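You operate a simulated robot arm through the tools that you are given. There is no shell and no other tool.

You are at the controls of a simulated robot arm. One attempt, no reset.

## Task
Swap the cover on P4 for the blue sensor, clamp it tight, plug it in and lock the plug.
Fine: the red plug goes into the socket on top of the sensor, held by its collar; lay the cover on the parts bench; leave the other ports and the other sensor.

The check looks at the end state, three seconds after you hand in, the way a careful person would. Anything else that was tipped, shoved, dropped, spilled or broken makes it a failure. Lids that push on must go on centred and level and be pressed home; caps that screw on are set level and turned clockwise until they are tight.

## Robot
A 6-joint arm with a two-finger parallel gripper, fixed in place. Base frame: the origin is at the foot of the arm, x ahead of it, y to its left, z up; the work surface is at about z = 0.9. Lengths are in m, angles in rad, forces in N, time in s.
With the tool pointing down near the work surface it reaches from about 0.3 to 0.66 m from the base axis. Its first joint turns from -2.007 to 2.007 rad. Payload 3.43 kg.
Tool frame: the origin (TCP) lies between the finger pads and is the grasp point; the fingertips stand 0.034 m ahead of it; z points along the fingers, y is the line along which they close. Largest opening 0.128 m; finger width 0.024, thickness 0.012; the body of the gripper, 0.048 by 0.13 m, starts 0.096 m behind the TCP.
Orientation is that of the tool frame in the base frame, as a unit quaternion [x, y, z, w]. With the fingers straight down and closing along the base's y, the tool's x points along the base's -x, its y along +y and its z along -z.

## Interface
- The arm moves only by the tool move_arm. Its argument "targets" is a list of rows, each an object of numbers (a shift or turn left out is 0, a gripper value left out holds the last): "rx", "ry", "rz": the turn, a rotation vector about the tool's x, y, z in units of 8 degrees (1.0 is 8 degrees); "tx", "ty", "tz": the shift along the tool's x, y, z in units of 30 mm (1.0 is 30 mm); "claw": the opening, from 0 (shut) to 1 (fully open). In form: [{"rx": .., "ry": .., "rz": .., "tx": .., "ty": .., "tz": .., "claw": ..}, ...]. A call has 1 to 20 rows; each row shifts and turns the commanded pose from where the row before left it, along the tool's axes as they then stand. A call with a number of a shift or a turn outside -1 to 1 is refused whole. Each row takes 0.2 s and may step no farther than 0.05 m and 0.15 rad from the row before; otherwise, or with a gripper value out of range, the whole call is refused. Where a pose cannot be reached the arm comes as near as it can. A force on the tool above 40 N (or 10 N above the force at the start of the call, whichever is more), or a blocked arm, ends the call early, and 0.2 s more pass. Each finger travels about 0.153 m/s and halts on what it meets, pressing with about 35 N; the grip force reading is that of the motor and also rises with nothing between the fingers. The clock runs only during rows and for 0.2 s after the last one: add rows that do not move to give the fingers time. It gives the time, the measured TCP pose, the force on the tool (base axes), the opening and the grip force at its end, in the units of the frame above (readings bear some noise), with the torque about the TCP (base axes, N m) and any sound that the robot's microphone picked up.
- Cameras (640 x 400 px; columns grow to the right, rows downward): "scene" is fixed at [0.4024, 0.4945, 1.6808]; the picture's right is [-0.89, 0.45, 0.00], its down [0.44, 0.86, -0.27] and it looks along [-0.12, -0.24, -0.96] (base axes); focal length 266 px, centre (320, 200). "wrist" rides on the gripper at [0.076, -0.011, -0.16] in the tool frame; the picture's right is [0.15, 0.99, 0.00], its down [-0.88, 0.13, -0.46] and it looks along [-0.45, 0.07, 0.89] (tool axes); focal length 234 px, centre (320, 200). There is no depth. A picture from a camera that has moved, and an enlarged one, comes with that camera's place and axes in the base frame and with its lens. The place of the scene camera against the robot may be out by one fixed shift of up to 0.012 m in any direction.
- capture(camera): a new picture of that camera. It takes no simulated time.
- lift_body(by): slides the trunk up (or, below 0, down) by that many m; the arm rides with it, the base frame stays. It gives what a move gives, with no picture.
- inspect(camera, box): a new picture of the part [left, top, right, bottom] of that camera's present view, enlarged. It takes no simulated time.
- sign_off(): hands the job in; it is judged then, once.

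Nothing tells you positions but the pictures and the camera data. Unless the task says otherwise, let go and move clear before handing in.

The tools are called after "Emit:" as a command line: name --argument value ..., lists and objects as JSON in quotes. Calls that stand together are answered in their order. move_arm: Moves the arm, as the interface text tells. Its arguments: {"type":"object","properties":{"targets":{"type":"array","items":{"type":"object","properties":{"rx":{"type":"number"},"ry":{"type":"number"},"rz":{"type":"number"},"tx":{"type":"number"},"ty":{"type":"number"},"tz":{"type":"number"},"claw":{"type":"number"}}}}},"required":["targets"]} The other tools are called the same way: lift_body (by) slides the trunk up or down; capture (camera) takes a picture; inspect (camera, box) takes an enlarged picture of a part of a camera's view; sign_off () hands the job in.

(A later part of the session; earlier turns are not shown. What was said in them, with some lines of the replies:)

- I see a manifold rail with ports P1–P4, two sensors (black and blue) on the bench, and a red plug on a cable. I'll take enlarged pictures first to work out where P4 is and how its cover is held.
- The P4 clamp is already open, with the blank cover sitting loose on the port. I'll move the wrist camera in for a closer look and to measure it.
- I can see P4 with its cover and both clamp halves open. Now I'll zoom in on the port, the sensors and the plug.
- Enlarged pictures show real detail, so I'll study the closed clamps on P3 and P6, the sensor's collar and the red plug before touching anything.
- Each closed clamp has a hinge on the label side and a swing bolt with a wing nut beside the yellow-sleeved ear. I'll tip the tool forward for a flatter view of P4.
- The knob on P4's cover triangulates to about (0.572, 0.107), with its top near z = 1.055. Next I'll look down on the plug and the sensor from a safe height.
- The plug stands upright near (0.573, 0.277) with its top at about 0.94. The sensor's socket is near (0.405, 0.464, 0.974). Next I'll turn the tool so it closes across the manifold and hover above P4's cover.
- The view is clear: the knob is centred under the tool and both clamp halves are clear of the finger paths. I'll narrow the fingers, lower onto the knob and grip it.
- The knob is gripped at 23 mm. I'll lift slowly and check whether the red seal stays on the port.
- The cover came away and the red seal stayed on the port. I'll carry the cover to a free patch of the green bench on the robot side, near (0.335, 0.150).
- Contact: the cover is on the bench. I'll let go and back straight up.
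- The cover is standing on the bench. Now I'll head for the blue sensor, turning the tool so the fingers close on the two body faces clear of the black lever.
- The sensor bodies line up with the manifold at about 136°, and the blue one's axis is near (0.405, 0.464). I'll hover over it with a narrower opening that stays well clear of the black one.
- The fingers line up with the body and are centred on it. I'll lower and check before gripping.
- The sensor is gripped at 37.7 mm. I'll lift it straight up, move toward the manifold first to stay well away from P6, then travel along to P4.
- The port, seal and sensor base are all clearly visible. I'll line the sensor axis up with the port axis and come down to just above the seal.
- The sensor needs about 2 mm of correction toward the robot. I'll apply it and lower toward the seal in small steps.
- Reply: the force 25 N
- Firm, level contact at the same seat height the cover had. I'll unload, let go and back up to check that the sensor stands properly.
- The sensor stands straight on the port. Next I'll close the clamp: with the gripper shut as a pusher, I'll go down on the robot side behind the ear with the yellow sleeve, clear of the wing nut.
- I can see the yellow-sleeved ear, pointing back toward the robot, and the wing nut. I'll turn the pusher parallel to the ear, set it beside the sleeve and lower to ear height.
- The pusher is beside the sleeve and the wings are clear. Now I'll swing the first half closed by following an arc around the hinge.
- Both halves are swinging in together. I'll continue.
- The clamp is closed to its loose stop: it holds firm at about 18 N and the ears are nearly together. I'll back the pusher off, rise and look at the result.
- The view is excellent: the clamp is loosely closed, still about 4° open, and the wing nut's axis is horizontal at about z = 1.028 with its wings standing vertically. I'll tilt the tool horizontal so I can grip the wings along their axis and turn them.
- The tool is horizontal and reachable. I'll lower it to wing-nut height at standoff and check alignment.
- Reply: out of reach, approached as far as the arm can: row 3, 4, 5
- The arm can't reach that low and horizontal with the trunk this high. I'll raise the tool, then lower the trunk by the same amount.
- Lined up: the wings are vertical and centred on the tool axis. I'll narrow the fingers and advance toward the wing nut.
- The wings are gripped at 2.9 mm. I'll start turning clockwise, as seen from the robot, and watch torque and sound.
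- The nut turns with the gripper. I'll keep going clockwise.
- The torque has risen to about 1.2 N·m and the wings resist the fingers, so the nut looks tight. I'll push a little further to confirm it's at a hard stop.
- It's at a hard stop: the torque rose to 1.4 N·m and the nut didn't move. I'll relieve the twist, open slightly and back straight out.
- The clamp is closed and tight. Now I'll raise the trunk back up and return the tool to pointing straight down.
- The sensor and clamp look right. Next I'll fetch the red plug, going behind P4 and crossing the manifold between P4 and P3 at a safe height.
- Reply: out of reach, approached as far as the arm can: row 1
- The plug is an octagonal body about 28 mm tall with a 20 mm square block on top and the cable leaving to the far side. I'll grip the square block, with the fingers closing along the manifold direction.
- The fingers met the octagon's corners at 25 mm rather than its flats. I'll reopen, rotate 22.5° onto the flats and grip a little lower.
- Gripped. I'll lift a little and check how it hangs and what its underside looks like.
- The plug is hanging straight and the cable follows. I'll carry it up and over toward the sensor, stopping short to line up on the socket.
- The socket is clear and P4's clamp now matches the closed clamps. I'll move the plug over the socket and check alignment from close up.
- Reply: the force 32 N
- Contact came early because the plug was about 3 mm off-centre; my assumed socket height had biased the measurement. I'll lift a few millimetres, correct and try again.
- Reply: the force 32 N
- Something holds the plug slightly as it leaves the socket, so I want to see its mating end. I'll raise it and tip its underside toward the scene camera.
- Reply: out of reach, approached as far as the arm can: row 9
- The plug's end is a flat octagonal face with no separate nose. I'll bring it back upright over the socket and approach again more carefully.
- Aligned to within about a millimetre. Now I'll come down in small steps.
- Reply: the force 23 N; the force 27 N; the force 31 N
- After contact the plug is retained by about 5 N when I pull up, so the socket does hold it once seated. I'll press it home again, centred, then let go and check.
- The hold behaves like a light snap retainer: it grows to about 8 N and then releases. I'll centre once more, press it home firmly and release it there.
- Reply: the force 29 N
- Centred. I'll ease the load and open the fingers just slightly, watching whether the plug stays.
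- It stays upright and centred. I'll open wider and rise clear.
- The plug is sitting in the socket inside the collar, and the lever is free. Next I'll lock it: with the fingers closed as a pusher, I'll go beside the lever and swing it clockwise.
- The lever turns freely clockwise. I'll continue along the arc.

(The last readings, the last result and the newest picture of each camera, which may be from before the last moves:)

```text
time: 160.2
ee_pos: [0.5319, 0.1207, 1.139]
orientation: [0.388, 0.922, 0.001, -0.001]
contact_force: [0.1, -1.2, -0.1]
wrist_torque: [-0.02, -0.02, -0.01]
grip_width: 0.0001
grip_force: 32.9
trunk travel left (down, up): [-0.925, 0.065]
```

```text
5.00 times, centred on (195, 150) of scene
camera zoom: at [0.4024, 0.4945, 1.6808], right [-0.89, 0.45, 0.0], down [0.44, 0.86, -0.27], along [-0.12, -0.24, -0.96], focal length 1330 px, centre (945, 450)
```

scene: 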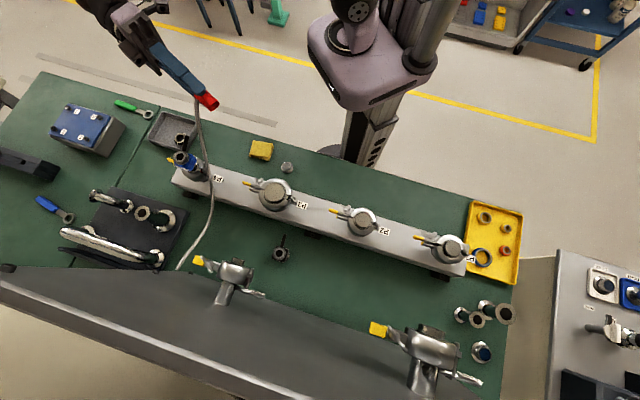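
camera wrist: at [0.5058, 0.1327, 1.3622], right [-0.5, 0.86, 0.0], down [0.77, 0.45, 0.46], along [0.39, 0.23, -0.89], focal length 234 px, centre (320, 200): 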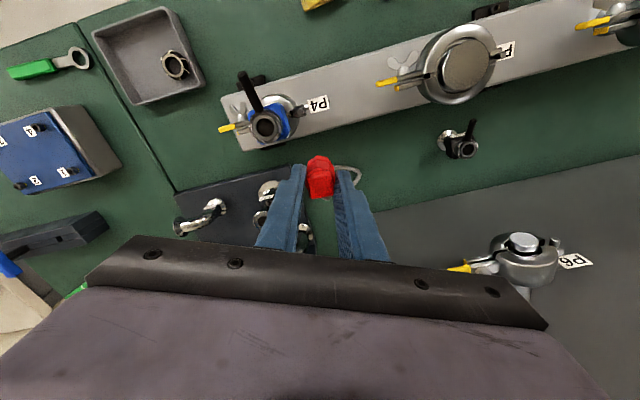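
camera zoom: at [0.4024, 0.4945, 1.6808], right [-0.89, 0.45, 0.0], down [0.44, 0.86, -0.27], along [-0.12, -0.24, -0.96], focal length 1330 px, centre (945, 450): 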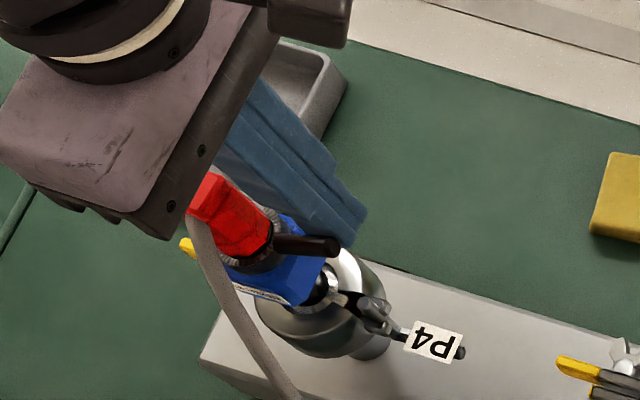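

Emit:
move_arm --targets '[{"tx": 0.064, "ty": 0.188, "rz": 0.9375}, {"tx": 0.064, "ty": 0.188, "rz": 0.9375}, {}]'

Emit:
inspect --camera "scene" --box '[150, 110, 240, 190]'

Emit:
inspect --camera "wrist" --box '[240, 90, 440, 235]'

```text
time: 161.0
ee_pos: [0.5317, 0.1257, 1.1371]
orientation: [0.506, 0.863, -0.003, -0.004]
contact_force: [-19.5, -19.5, -3.1]
wrist_torque: [-0.38, 0.31, 0.22]
grip_width: 0.0
grip_force: 33.2
trunk travel left (down, up): [-0.925, 0.065]
```

```text
5.00 times, centred on (195, 150) of scene
camera zoom: at [0.4024, 0.4945, 1.6808], right [-0.89, 0.45, 0.0], down [0.44, 0.86, -0.27], along [-0.12, -0.24, -0.96], focal length 1330 px, centre (945, 450)
```

zoom: 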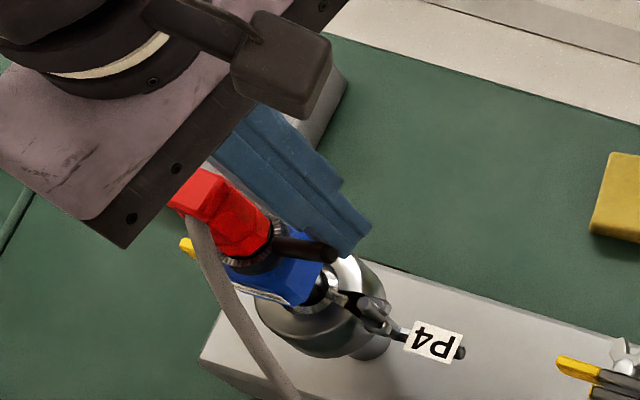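

```text
2.76 times, centred on (340, 162) of wrist
camera zoom: at [0.4864, 0.1873, 1.2997], right [0.79, 0.61, -0.01], down [0.55, -0.7, 0.45], along [0.27, -0.36, -0.89], focal length 646 px, centre (265, 303)
```

zoom: 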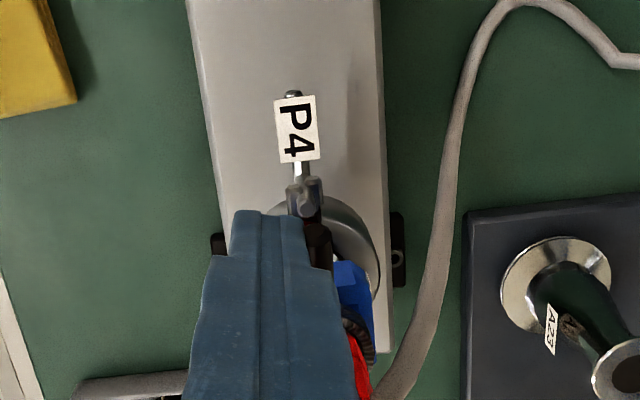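

The lever met a hard stop at about 28 N, near 90° from its start, so the collar is locked. I'll back away and rise to inspect.

Emit:
move_arm --targets '[{"ty": -0.25}, {"ty": -0.5}, {"tz": -0.6}, {"tz": -0.9}, {"tz": -0.9}, {"tz": -0.9}, {"tz": -0.5}, {}]'

Emit:
capture --camera "wrist"

Emit:
inspect --camera "scene" --box '[150, 120, 240, 190]'

Emit:
inspect --camera "scene" --box '[172, 138, 208, 168]'

```text
time: 162.8
ee_pos: [0.5164, 0.1196, 1.2519]
orientation: [0.506, 0.863, 0.0, -0.001]
contact_force: [0.9, -0.1, 0.5]
wrist_torque: [0.05, 0.02, -0.03]
grip_width: 0.0
grip_force: 32.4
trunk travel left (down, up): [-0.925, 0.065]
```

```text
taken
camera wrist: at [0.4696, 0.1803, 1.4137], right [0.79, 0.61, 0.0], down [0.55, -0.7, 0.45], along [0.28, -0.36, -0.89], focal length 234 px, centre (320, 200)
```

wrist: 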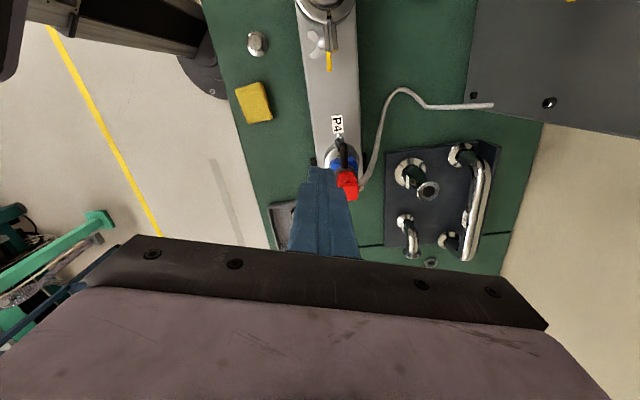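

```text
5.71 times, centred on (195, 155) of scene
camera zoom: at [0.4024, 0.4945, 1.6808], right [-0.89, 0.45, 0.0], down [0.44, 0.86, -0.27], along [-0.12, -0.24, -0.96], focal length 1520 px, centre (1034, 457)
```

zoom: 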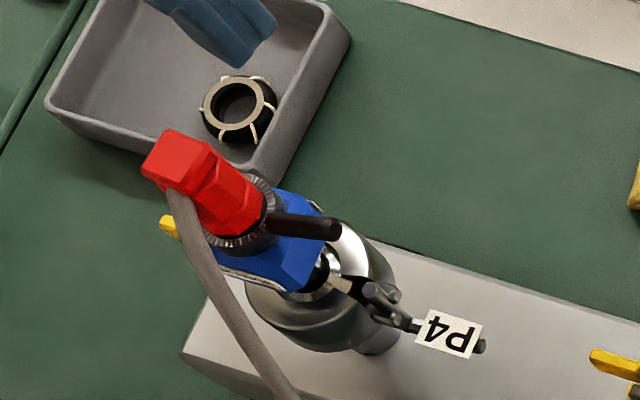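

```text
13.33 times, centred on (190, 153) of scene
camera zoom: at [0.4024, 0.4945, 1.6808], right [-0.89, 0.45, 0.0], down [0.44, 0.86, -0.27], along [-0.12, -0.24, -0.96], focal length 3546 px, centre (2053, 827)
```

zoom: 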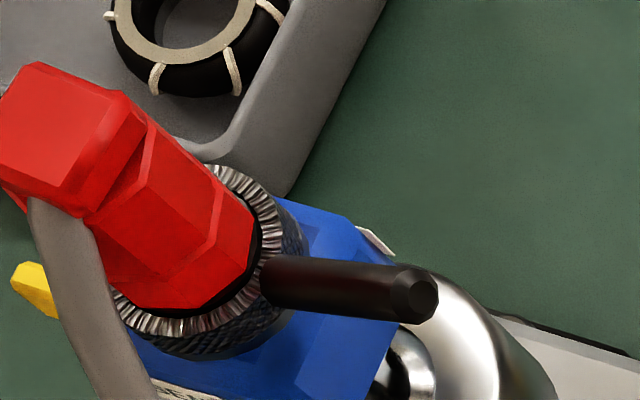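

The lever now points toward P3 and the plug sits straight. I'll take a low side view to check how the plug is seated in the collar.

Emit:
move_arm --targets '[{"tx": 0.88, "ty": 0.28}, {"tx": 0.88, "ty": 0.28}, {"tx": 0.88, "ty": 0.28}, {"tx": 0.88, "ty": 0.28}, {"tx": 0.84, "ty": 0.27}, {"ry": -0.94}, {"ry": -0.94}, {"ry": -0.94}, {"ry": -0.94}, {"ry": -0.94}, {"ry": -0.94}, {"claw": 1.0}, {"claw": 1.0}, {"claw": 1.0}]'

Emit:
capture --camera "wrist"

```text
time: 165.8
ee_pos: [0.4891, 0.256, 1.2512]
orientation: [0.466, 0.797, -0.194, 0.331]
contact_force: [0.0, 0.4, -0.5]
wrist_torque: [0.0, 0.0, -0.03]
grip_width: 0.128
grip_force: 0.0
trunk travel left (down, up): [-0.925, 0.065]
```

```text
taken
camera wrist: at [0.3984, 0.395, 1.3128], right [0.81, 0.57, -0.1], down [0.26, -0.2, 0.95], along [0.52, -0.79, -0.31], focal length 234 px, centre (320, 200)
```

wrist: 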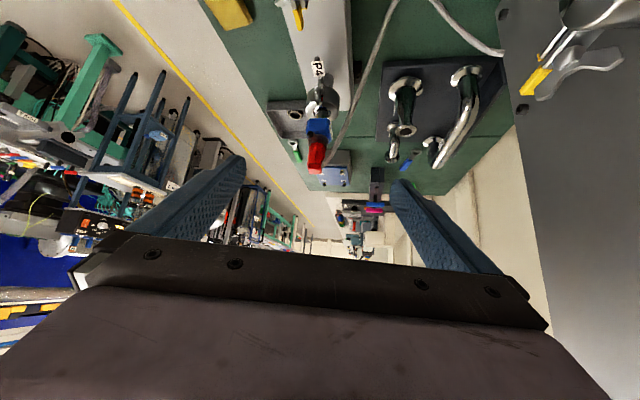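

Emit:
inspect --camera "wrist" --box '[285, 85, 349, 180]'

Emit:
inspect --camera "wrist" --box '[300, 110, 336, 140]'

Emit:
inspect --camera "wrist" --box '[296, 130, 340, 178]'

```text
4.21 times, centred on (317, 132) of wrist
camera zoom: at [0.3984, 0.395, 1.3128], right [0.81, 0.57, -0.1], down [0.26, -0.2, 0.95], along [0.52, -0.79, -0.31], focal length 986 px, centre (333, 484)
```

zoom: 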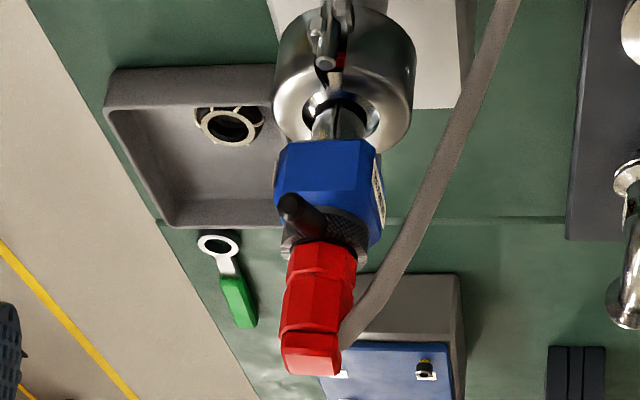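

```text
13.33 times, centred on (318, 125) of wrist
camera zoom: at [0.3984, 0.395, 1.3128], right [0.81, 0.57, -0.1], down [0.26, -0.2, 0.95], along [0.52, -0.79, -0.31], focal length 3122 px, centre (347, 1200)
```

zoom: 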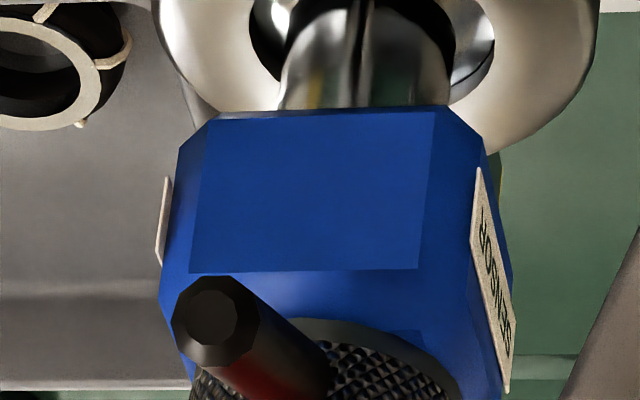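

```text
8.33 times, centred on (318, 154) of wrist
camera zoom: at [0.3984, 0.395, 1.3128], right [0.81, 0.57, -0.1], down [0.26, -0.2, 0.95], along [0.52, -0.79, -0.31], focal length 1951 px, centre (337, 583)
```

zoom: 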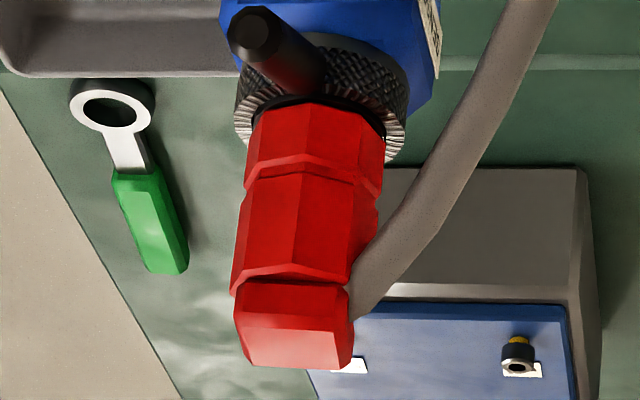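

Emit:
inspect --camera "wrist" --box '[303, 134, 333, 154]'

Emit:
inspect --camera "wrist" --box '[298, 80, 340, 120]'

```text
16.00 times, centred on (318, 144) of wrist
camera zoom: at [0.3984, 0.395, 1.3128], right [0.81, 0.57, -0.1], down [0.26, -0.2, 0.95], along [0.52, -0.79, -0.31], focal length 3747 px, centre (352, 1096)
```

zoom: 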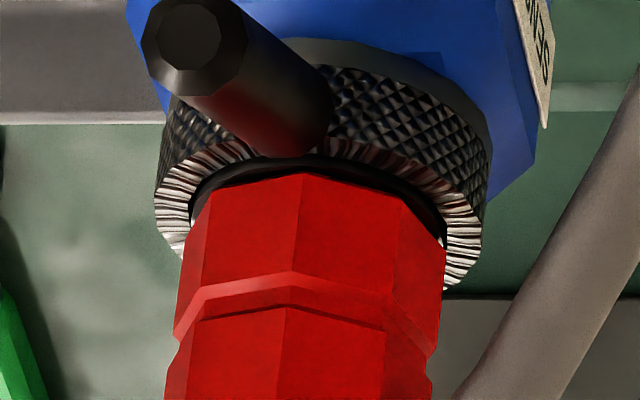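

```text
10.00 times, centred on (319, 100) of wrist
camera zoom: at [0.3984, 0.395, 1.3128], right [0.81, 0.57, -0.1], down [0.26, -0.2, 0.95], along [0.52, -0.79, -0.31], focal length 2342 px, centre (330, 1200)
```

zoom: 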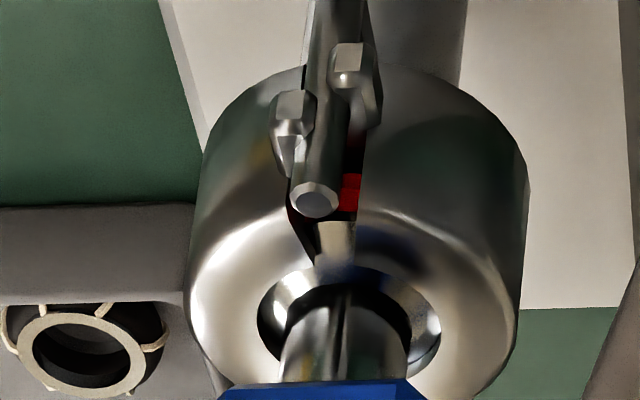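

In this side view the plug sits squarely on the socket ring inside the collar. I'll do a gentle pull test to confirm the collar holds it, regripping on the same flats, which are clear of both lever and cable.

Emit:
move_arm --targets '[{"claw": 0.4, "ry": 0.94}, {"ry": 0.94}, {"ry": 0.94}, {"ry": 0.94}, {"ry": 0.94}, {"ry": 0.94}, {"rz": -0.94}, {"rz": -0.94}, {"rz": -0.94}, {"rz": -0.94}, {"rz": -0.94}, {"rz": -0.94}, {"rz": -0.94}, {"rz": -0.94}, {"rz": -0.94}, {"rz": -0.94}, {"rz": -0.92}, {}]'

```text
time: 169.6
ee_pos: [0.4892, 0.2547, 1.2511]
orientation: [-0.192, 0.981, 0.0, 0.0]
contact_force: [0.2, 0.0, 0.0]
wrist_torque: [0.0, -0.01, 0.01]
grip_width: 0.0512
grip_force: 0.1
trunk travel left (down, up): [-0.925, 0.065]
```

Emit:
move_arm --targets '[{"tx": -0.111, "ty": -0.94}, {"tx": -0.111, "ty": -0.94}, {"tx": -0.111, "ty": -0.94}, {"tx": -0.111, "ty": -0.94}, {"tx": -0.111, "ty": -0.94}, {"tx": -0.111, "ty": -0.94}, {}, {}]'

Emit:
inspect --camera "wrist" --box '[240, 70, 400, 195]'

```text
time: 171.4
ee_pos: [0.5714, 0.1049, 1.249]
orientation: [-0.19, 0.982, 0.001, -0.001]
contact_force: [0.3, 0.0, 0.2]
wrist_torque: [0.04, -0.02, 0.0]
grip_width: 0.0514
grip_force: 0.0
trunk travel left (down, up): [-0.925, 0.065]
```

```text
3.20 times, centred on (320, 132) of wrist
camera zoom: at [0.5052, 0.0659, 1.4107], right [-0.5, 0.86, 0.0], down [0.77, 0.45, 0.46], along [0.39, 0.23, -0.89], focal length 749 px, centre (320, 416)
```

zoom: 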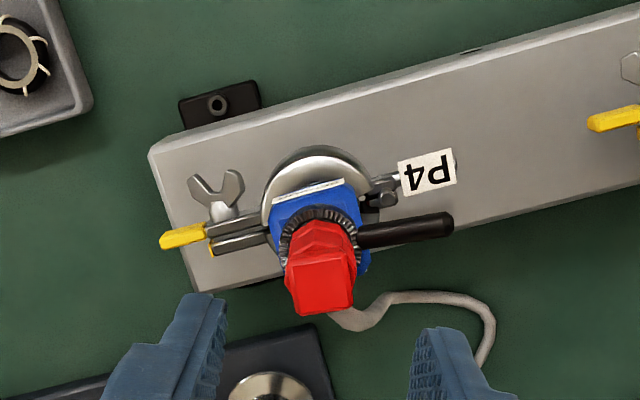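

Emit:
move_arm --targets '[{"tx": -0.08, "claw": 0.36}, {"tz": 0.8}, {"tz": 0.8}, {"tz": 0.8}, {"tz": 0.25}, {}]'

Emit:
inspect --camera "wrist" --box '[260, 110, 380, 200]'

Emit:
inspect --camera "scene" --box '[155, 120, 235, 185]'

```text
time: 172.8
ee_pos: [0.5733, 0.1064, 1.17]
orientation: [-0.189, 0.982, 0.0, 0.0]
contact_force: [-0.1, -0.3, 0.6]
wrist_torque: [0.01, 0.02, -0.03]
grip_width: 0.046
grip_force: 0.1
trunk travel left (down, up): [-0.925, 0.065]
```

```text
4.44 times, centred on (320, 155) of wrist
camera zoom: at [0.5067, 0.0678, 1.3328], right [-0.5, 0.86, 0.0], down [0.77, 0.45, 0.46], along [0.39, 0.23, -0.89], focal length 1041 px, centre (320, 400)
```

zoom: 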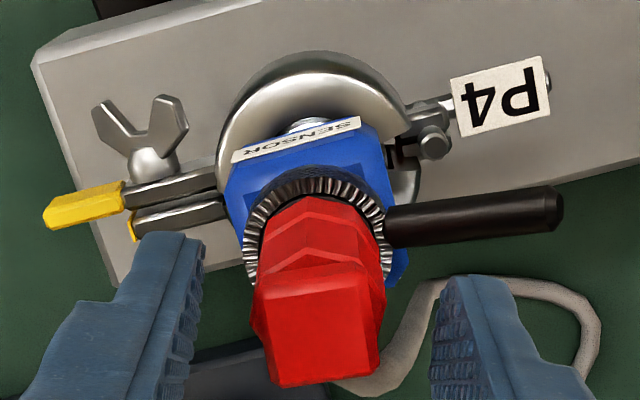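

```text
6.15 times, centred on (195, 152) of scene
camera zoom: at [0.4024, 0.4945, 1.6808], right [-0.89, 0.45, 0.0], down [0.44, 0.86, -0.27], along [-0.12, -0.24, -0.96], focal length 1636 px, centre (1089, 492)
```

zoom: 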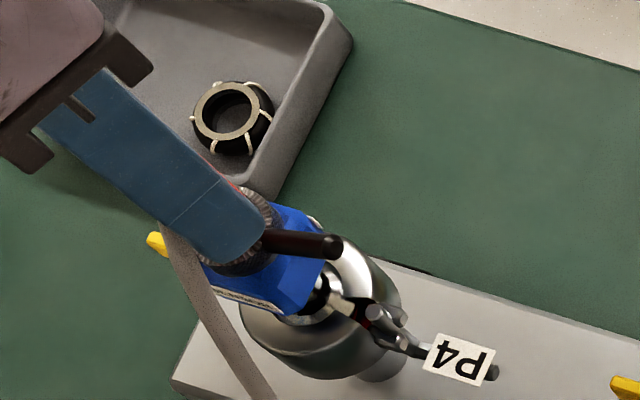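

Emit:
move_arm --targets '[{"claw": 0.0}, {"claw": 0.0}, {"claw": 0.0}]'

Emit:
move_arm --targets '[{"tz": -0.05}, {}]'

Emit:
move_arm --targets '[{"tz": -0.04}, {}]'

```text
time: 173.6
ee_pos: [0.5728, 0.1058, 1.1715]
orientation: [-0.19, 0.982, 0.0, 0.0]
contact_force: [0.9, -1.0, 0.8]
wrist_torque: [-0.07, -0.03, 0.0]
grip_width: 0.0245
grip_force: 34.6
trunk travel left (down, up): [-0.925, 0.065]
```

```text
time: 174.2
ee_pos: [0.5735, 0.1065, 1.1705]
orientation: [-0.19, 0.982, 0.0, -0.003]
contact_force: [-2.1, -1.7, -11.5]
wrist_torque: [0.13, -0.47, -0.03]
grip_width: 0.0244
grip_force: 34.9
trunk travel left (down, up): [-0.925, 0.065]
```

```text
time: 174.8
ee_pos: [0.5731, 0.105, 1.1717]
orientation: [-0.19, 0.982, 0.0, -0.005]
contact_force: [-4.4, -4.3, -25.4]
wrist_torque: [0.03, -0.28, 0.0]
grip_width: 0.0244
grip_force: 34.6
trunk travel left (down, up): [-0.925, 0.065]
```

It holds firmly against a 25 N pull, where before locking it let go at about 8 N, so the plug is seated and locked. I'll unload, release and back away.

Emit:
move_arm --targets '[{"tz": 0.09}, {}, {"claw": 0.25}, {"claw": 0.36}, {"claw": 0.36}, {"tz": -0.5}, {"tz": -0.8}, {"tz": -0.8}, {"tz": -0.8}, {}]'

Emit:
inspect --camera "wrist" --box '[240, 70, 400, 195]'

Emit:
inspect --camera "scene" --box '[155, 120, 235, 185]'

```text
time: 177.0
ee_pos: [0.5746, 0.1067, 1.2582]
orientation: [-0.19, 0.982, 0.001, -0.001]
contact_force: [-0.1, -0.1, 0.5]
wrist_torque: [-0.01, -0.03, 0.02]
grip_width: 0.0462
grip_force: 0.2
trunk travel left (down, up): [-0.925, 0.065]
```

```text
3.20 times, centred on (320, 132) of wrist
camera zoom: at [0.5081, 0.0674, 1.4195], right [-0.5, 0.86, 0.0], down [0.77, 0.45, 0.46], along [0.39, 0.23, -0.89], focal length 749 px, centre (320, 416)
```

zoom: 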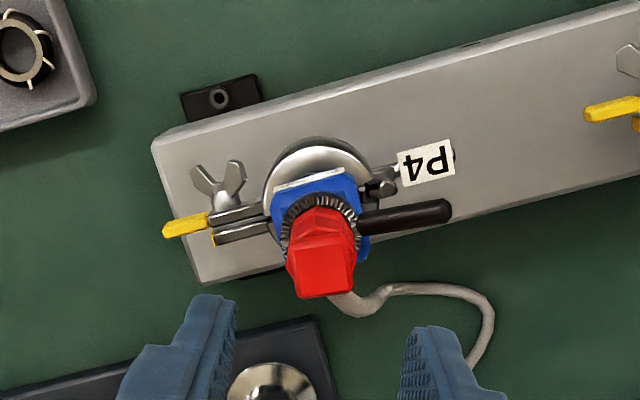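

```text
6.15 times, centred on (195, 152) of scene
camera zoom: at [0.4024, 0.4945, 1.6808], right [-0.89, 0.45, 0.0], down [0.44, 0.86, -0.27], along [-0.12, -0.24, -0.96], focal length 1636 px, centre (1089, 492)
```

zoom: 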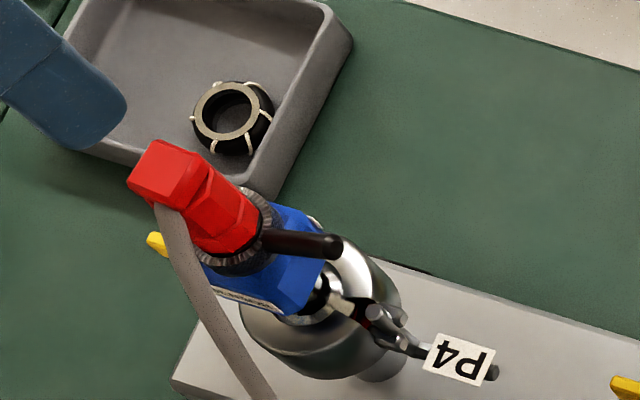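

Emit:
inspect --camera "wrist" --box '[275, 100, 355, 160]'

Emit:
inspect --camera "wrist" --box '[255, 110, 305, 150]'

Emit:
inspect --camera "scene" --box '[0, 60, 640, 400]'

```text
6.67 times, centred on (315, 130) of wrist
camera zoom: at [0.5081, 0.0674, 1.4195], right [-0.5, 0.86, 0.0], down [0.77, 0.45, 0.46], along [0.39, 0.23, -0.89], focal length 1561 px, centre (353, 667)
```

zoom: 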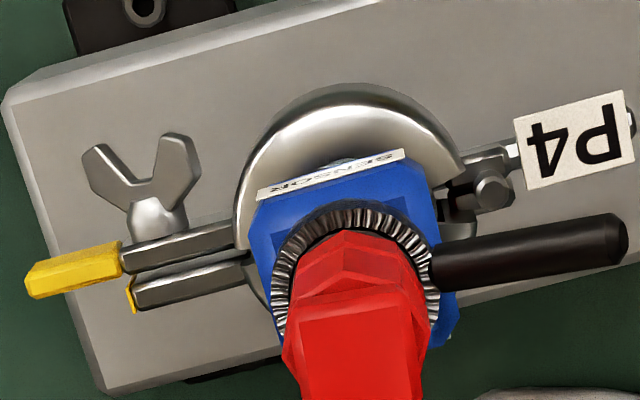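

```text
10.00 times, centred on (280, 130) of wrist
camera zoom: at [0.5081, 0.0674, 1.4195], right [-0.5, 0.86, 0.0], down [0.77, 0.45, 0.46], along [0.39, 0.23, -0.89], focal length 2342 px, centre (720, 900)
```

zoom: 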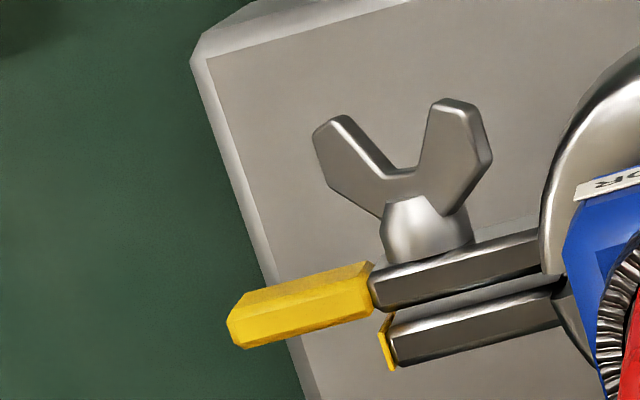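

```text
1.00 times, centred on (320, 230) of scene (not enlarged: the box is as wide or as high as the picture)
camera zoom: at [0.4024, 0.4945, 1.6808], right [-0.89, 0.45, 0.0], down [0.44, 0.86, -0.27], along [-0.12, -0.24, -0.96], focal length 266 px, centre (320, 170)
```

zoom: 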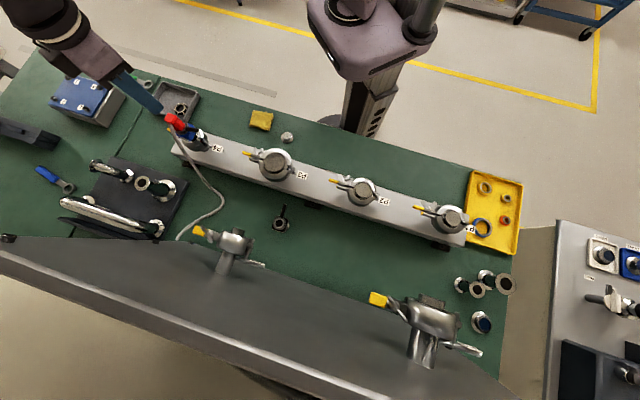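

Everything looks right: the clamp is closed with the wing nut tight, the sensor is vertical, the plug is locked and the cover is on the bench. I'll move clear and take a last overall look.

Emit:
move_arm --targets '[{"tx": 0.9}, {"tx": 0.9}, {"tx": 0.9}, {"tx": 0.9}, {"tx": 0.9}, {"tx": 0.5}, {}]'

Emit:
capture --camera "scene"

Emit:
inspect --camera "scene" --box '[150, 110, 310, 210]'

Emit:
inspect --camera "scene" --box '[160, 200, 340, 312]'

Emit:
capture --camera "wrist"

```text
time: 178.6
ee_pos: [0.4357, 0.0507, 1.2588]
orientation: [-0.19, 0.982, 0.001, 0.0]
contact_force: [0.3, -0.3, 0.2]
wrist_torque: [0.02, 0.01, -0.03]
grip_width: 0.0461
grip_force: 0.0
trunk travel left (down, up): [-0.925, 0.065]
```

```text
taken
```

scene: 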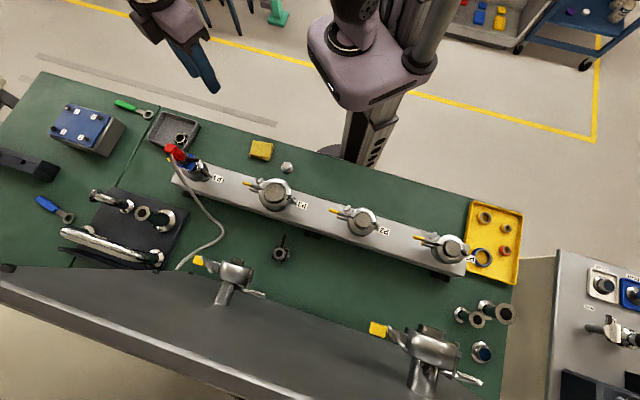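

```text
4.00 times, centred on (230, 160) of scene
camera zoom: at [0.4024, 0.4945, 1.6808], right [-0.89, 0.45, 0.0], down [0.44, 0.86, -0.27], along [-0.12, -0.24, -0.96], focal length 1064 px, centre (680, 360)
```

zoom: 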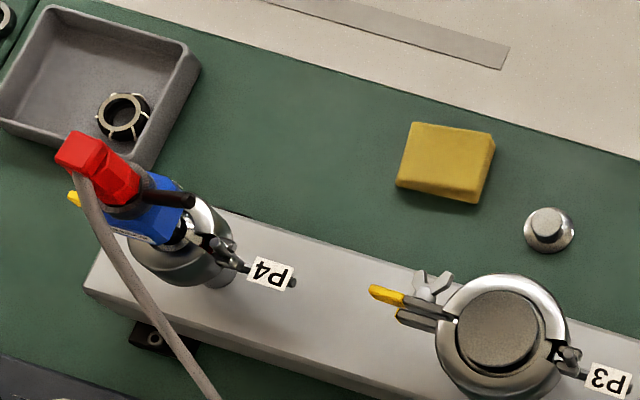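

```text
3.56 times, centred on (250, 256) of scene
camera zoom: at [0.4024, 0.4945, 1.6808], right [-0.89, 0.45, 0.0], down [0.44, 0.86, -0.27], along [-0.12, -0.24, -0.96], focal length 946 px, centre (569, 1)
```

zoom: 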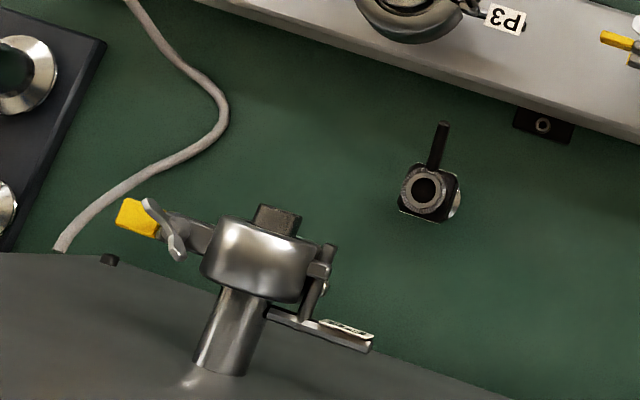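

```text
taken
camera wrist: at [0.3689, 0.012, 1.4203], right [-0.5, 0.86, 0.0], down [0.77, 0.45, 0.46], along [0.39, 0.23, -0.89], focal length 234 px, centre (320, 200)
```

wrist: 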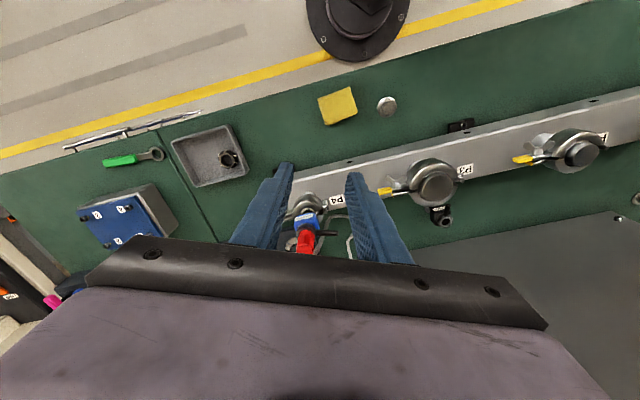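

The blue sensor is on P4, clamped, plugged in and locked. The cover stands on the bench, and the other ports and the black sensor are undisturbed. The arm is clear, so I'm handing in.

Emit:
sign_off

```text
The job is handed in.
```

The job is handed in: the blue sensor is on P4 in place of the cover, clamped, plugged in and locked. I haven't seen the judge's result.

- **Cover:** it's standing upright on the green bench on the robot side of the manifold. I took that bench to be the parts bench, because it's the only one in reach. The red seal stayed on the port.
- **Clamp:** both halves are closed around the sensor. I turned the wing nut clockwise until it stopped hard at about 1.4 N·m.
- **Plug:** its end is wider than the hole in the socket, so it sits on the socket ring inside the collar instead of sinking in. I turned the collar lever clockwise to its stop, about 90°. After that the plug held against a 25 N pull; before locking it let go at about 8 N.
- **Everything else:** in the last pictures the other ports, the black sensor and the nearby parts are where they were. The gripper is open and clear.

The sensor body may have turned a few degrees when the lever reached its stop. It still stands upright, and the clamp still looks closed.
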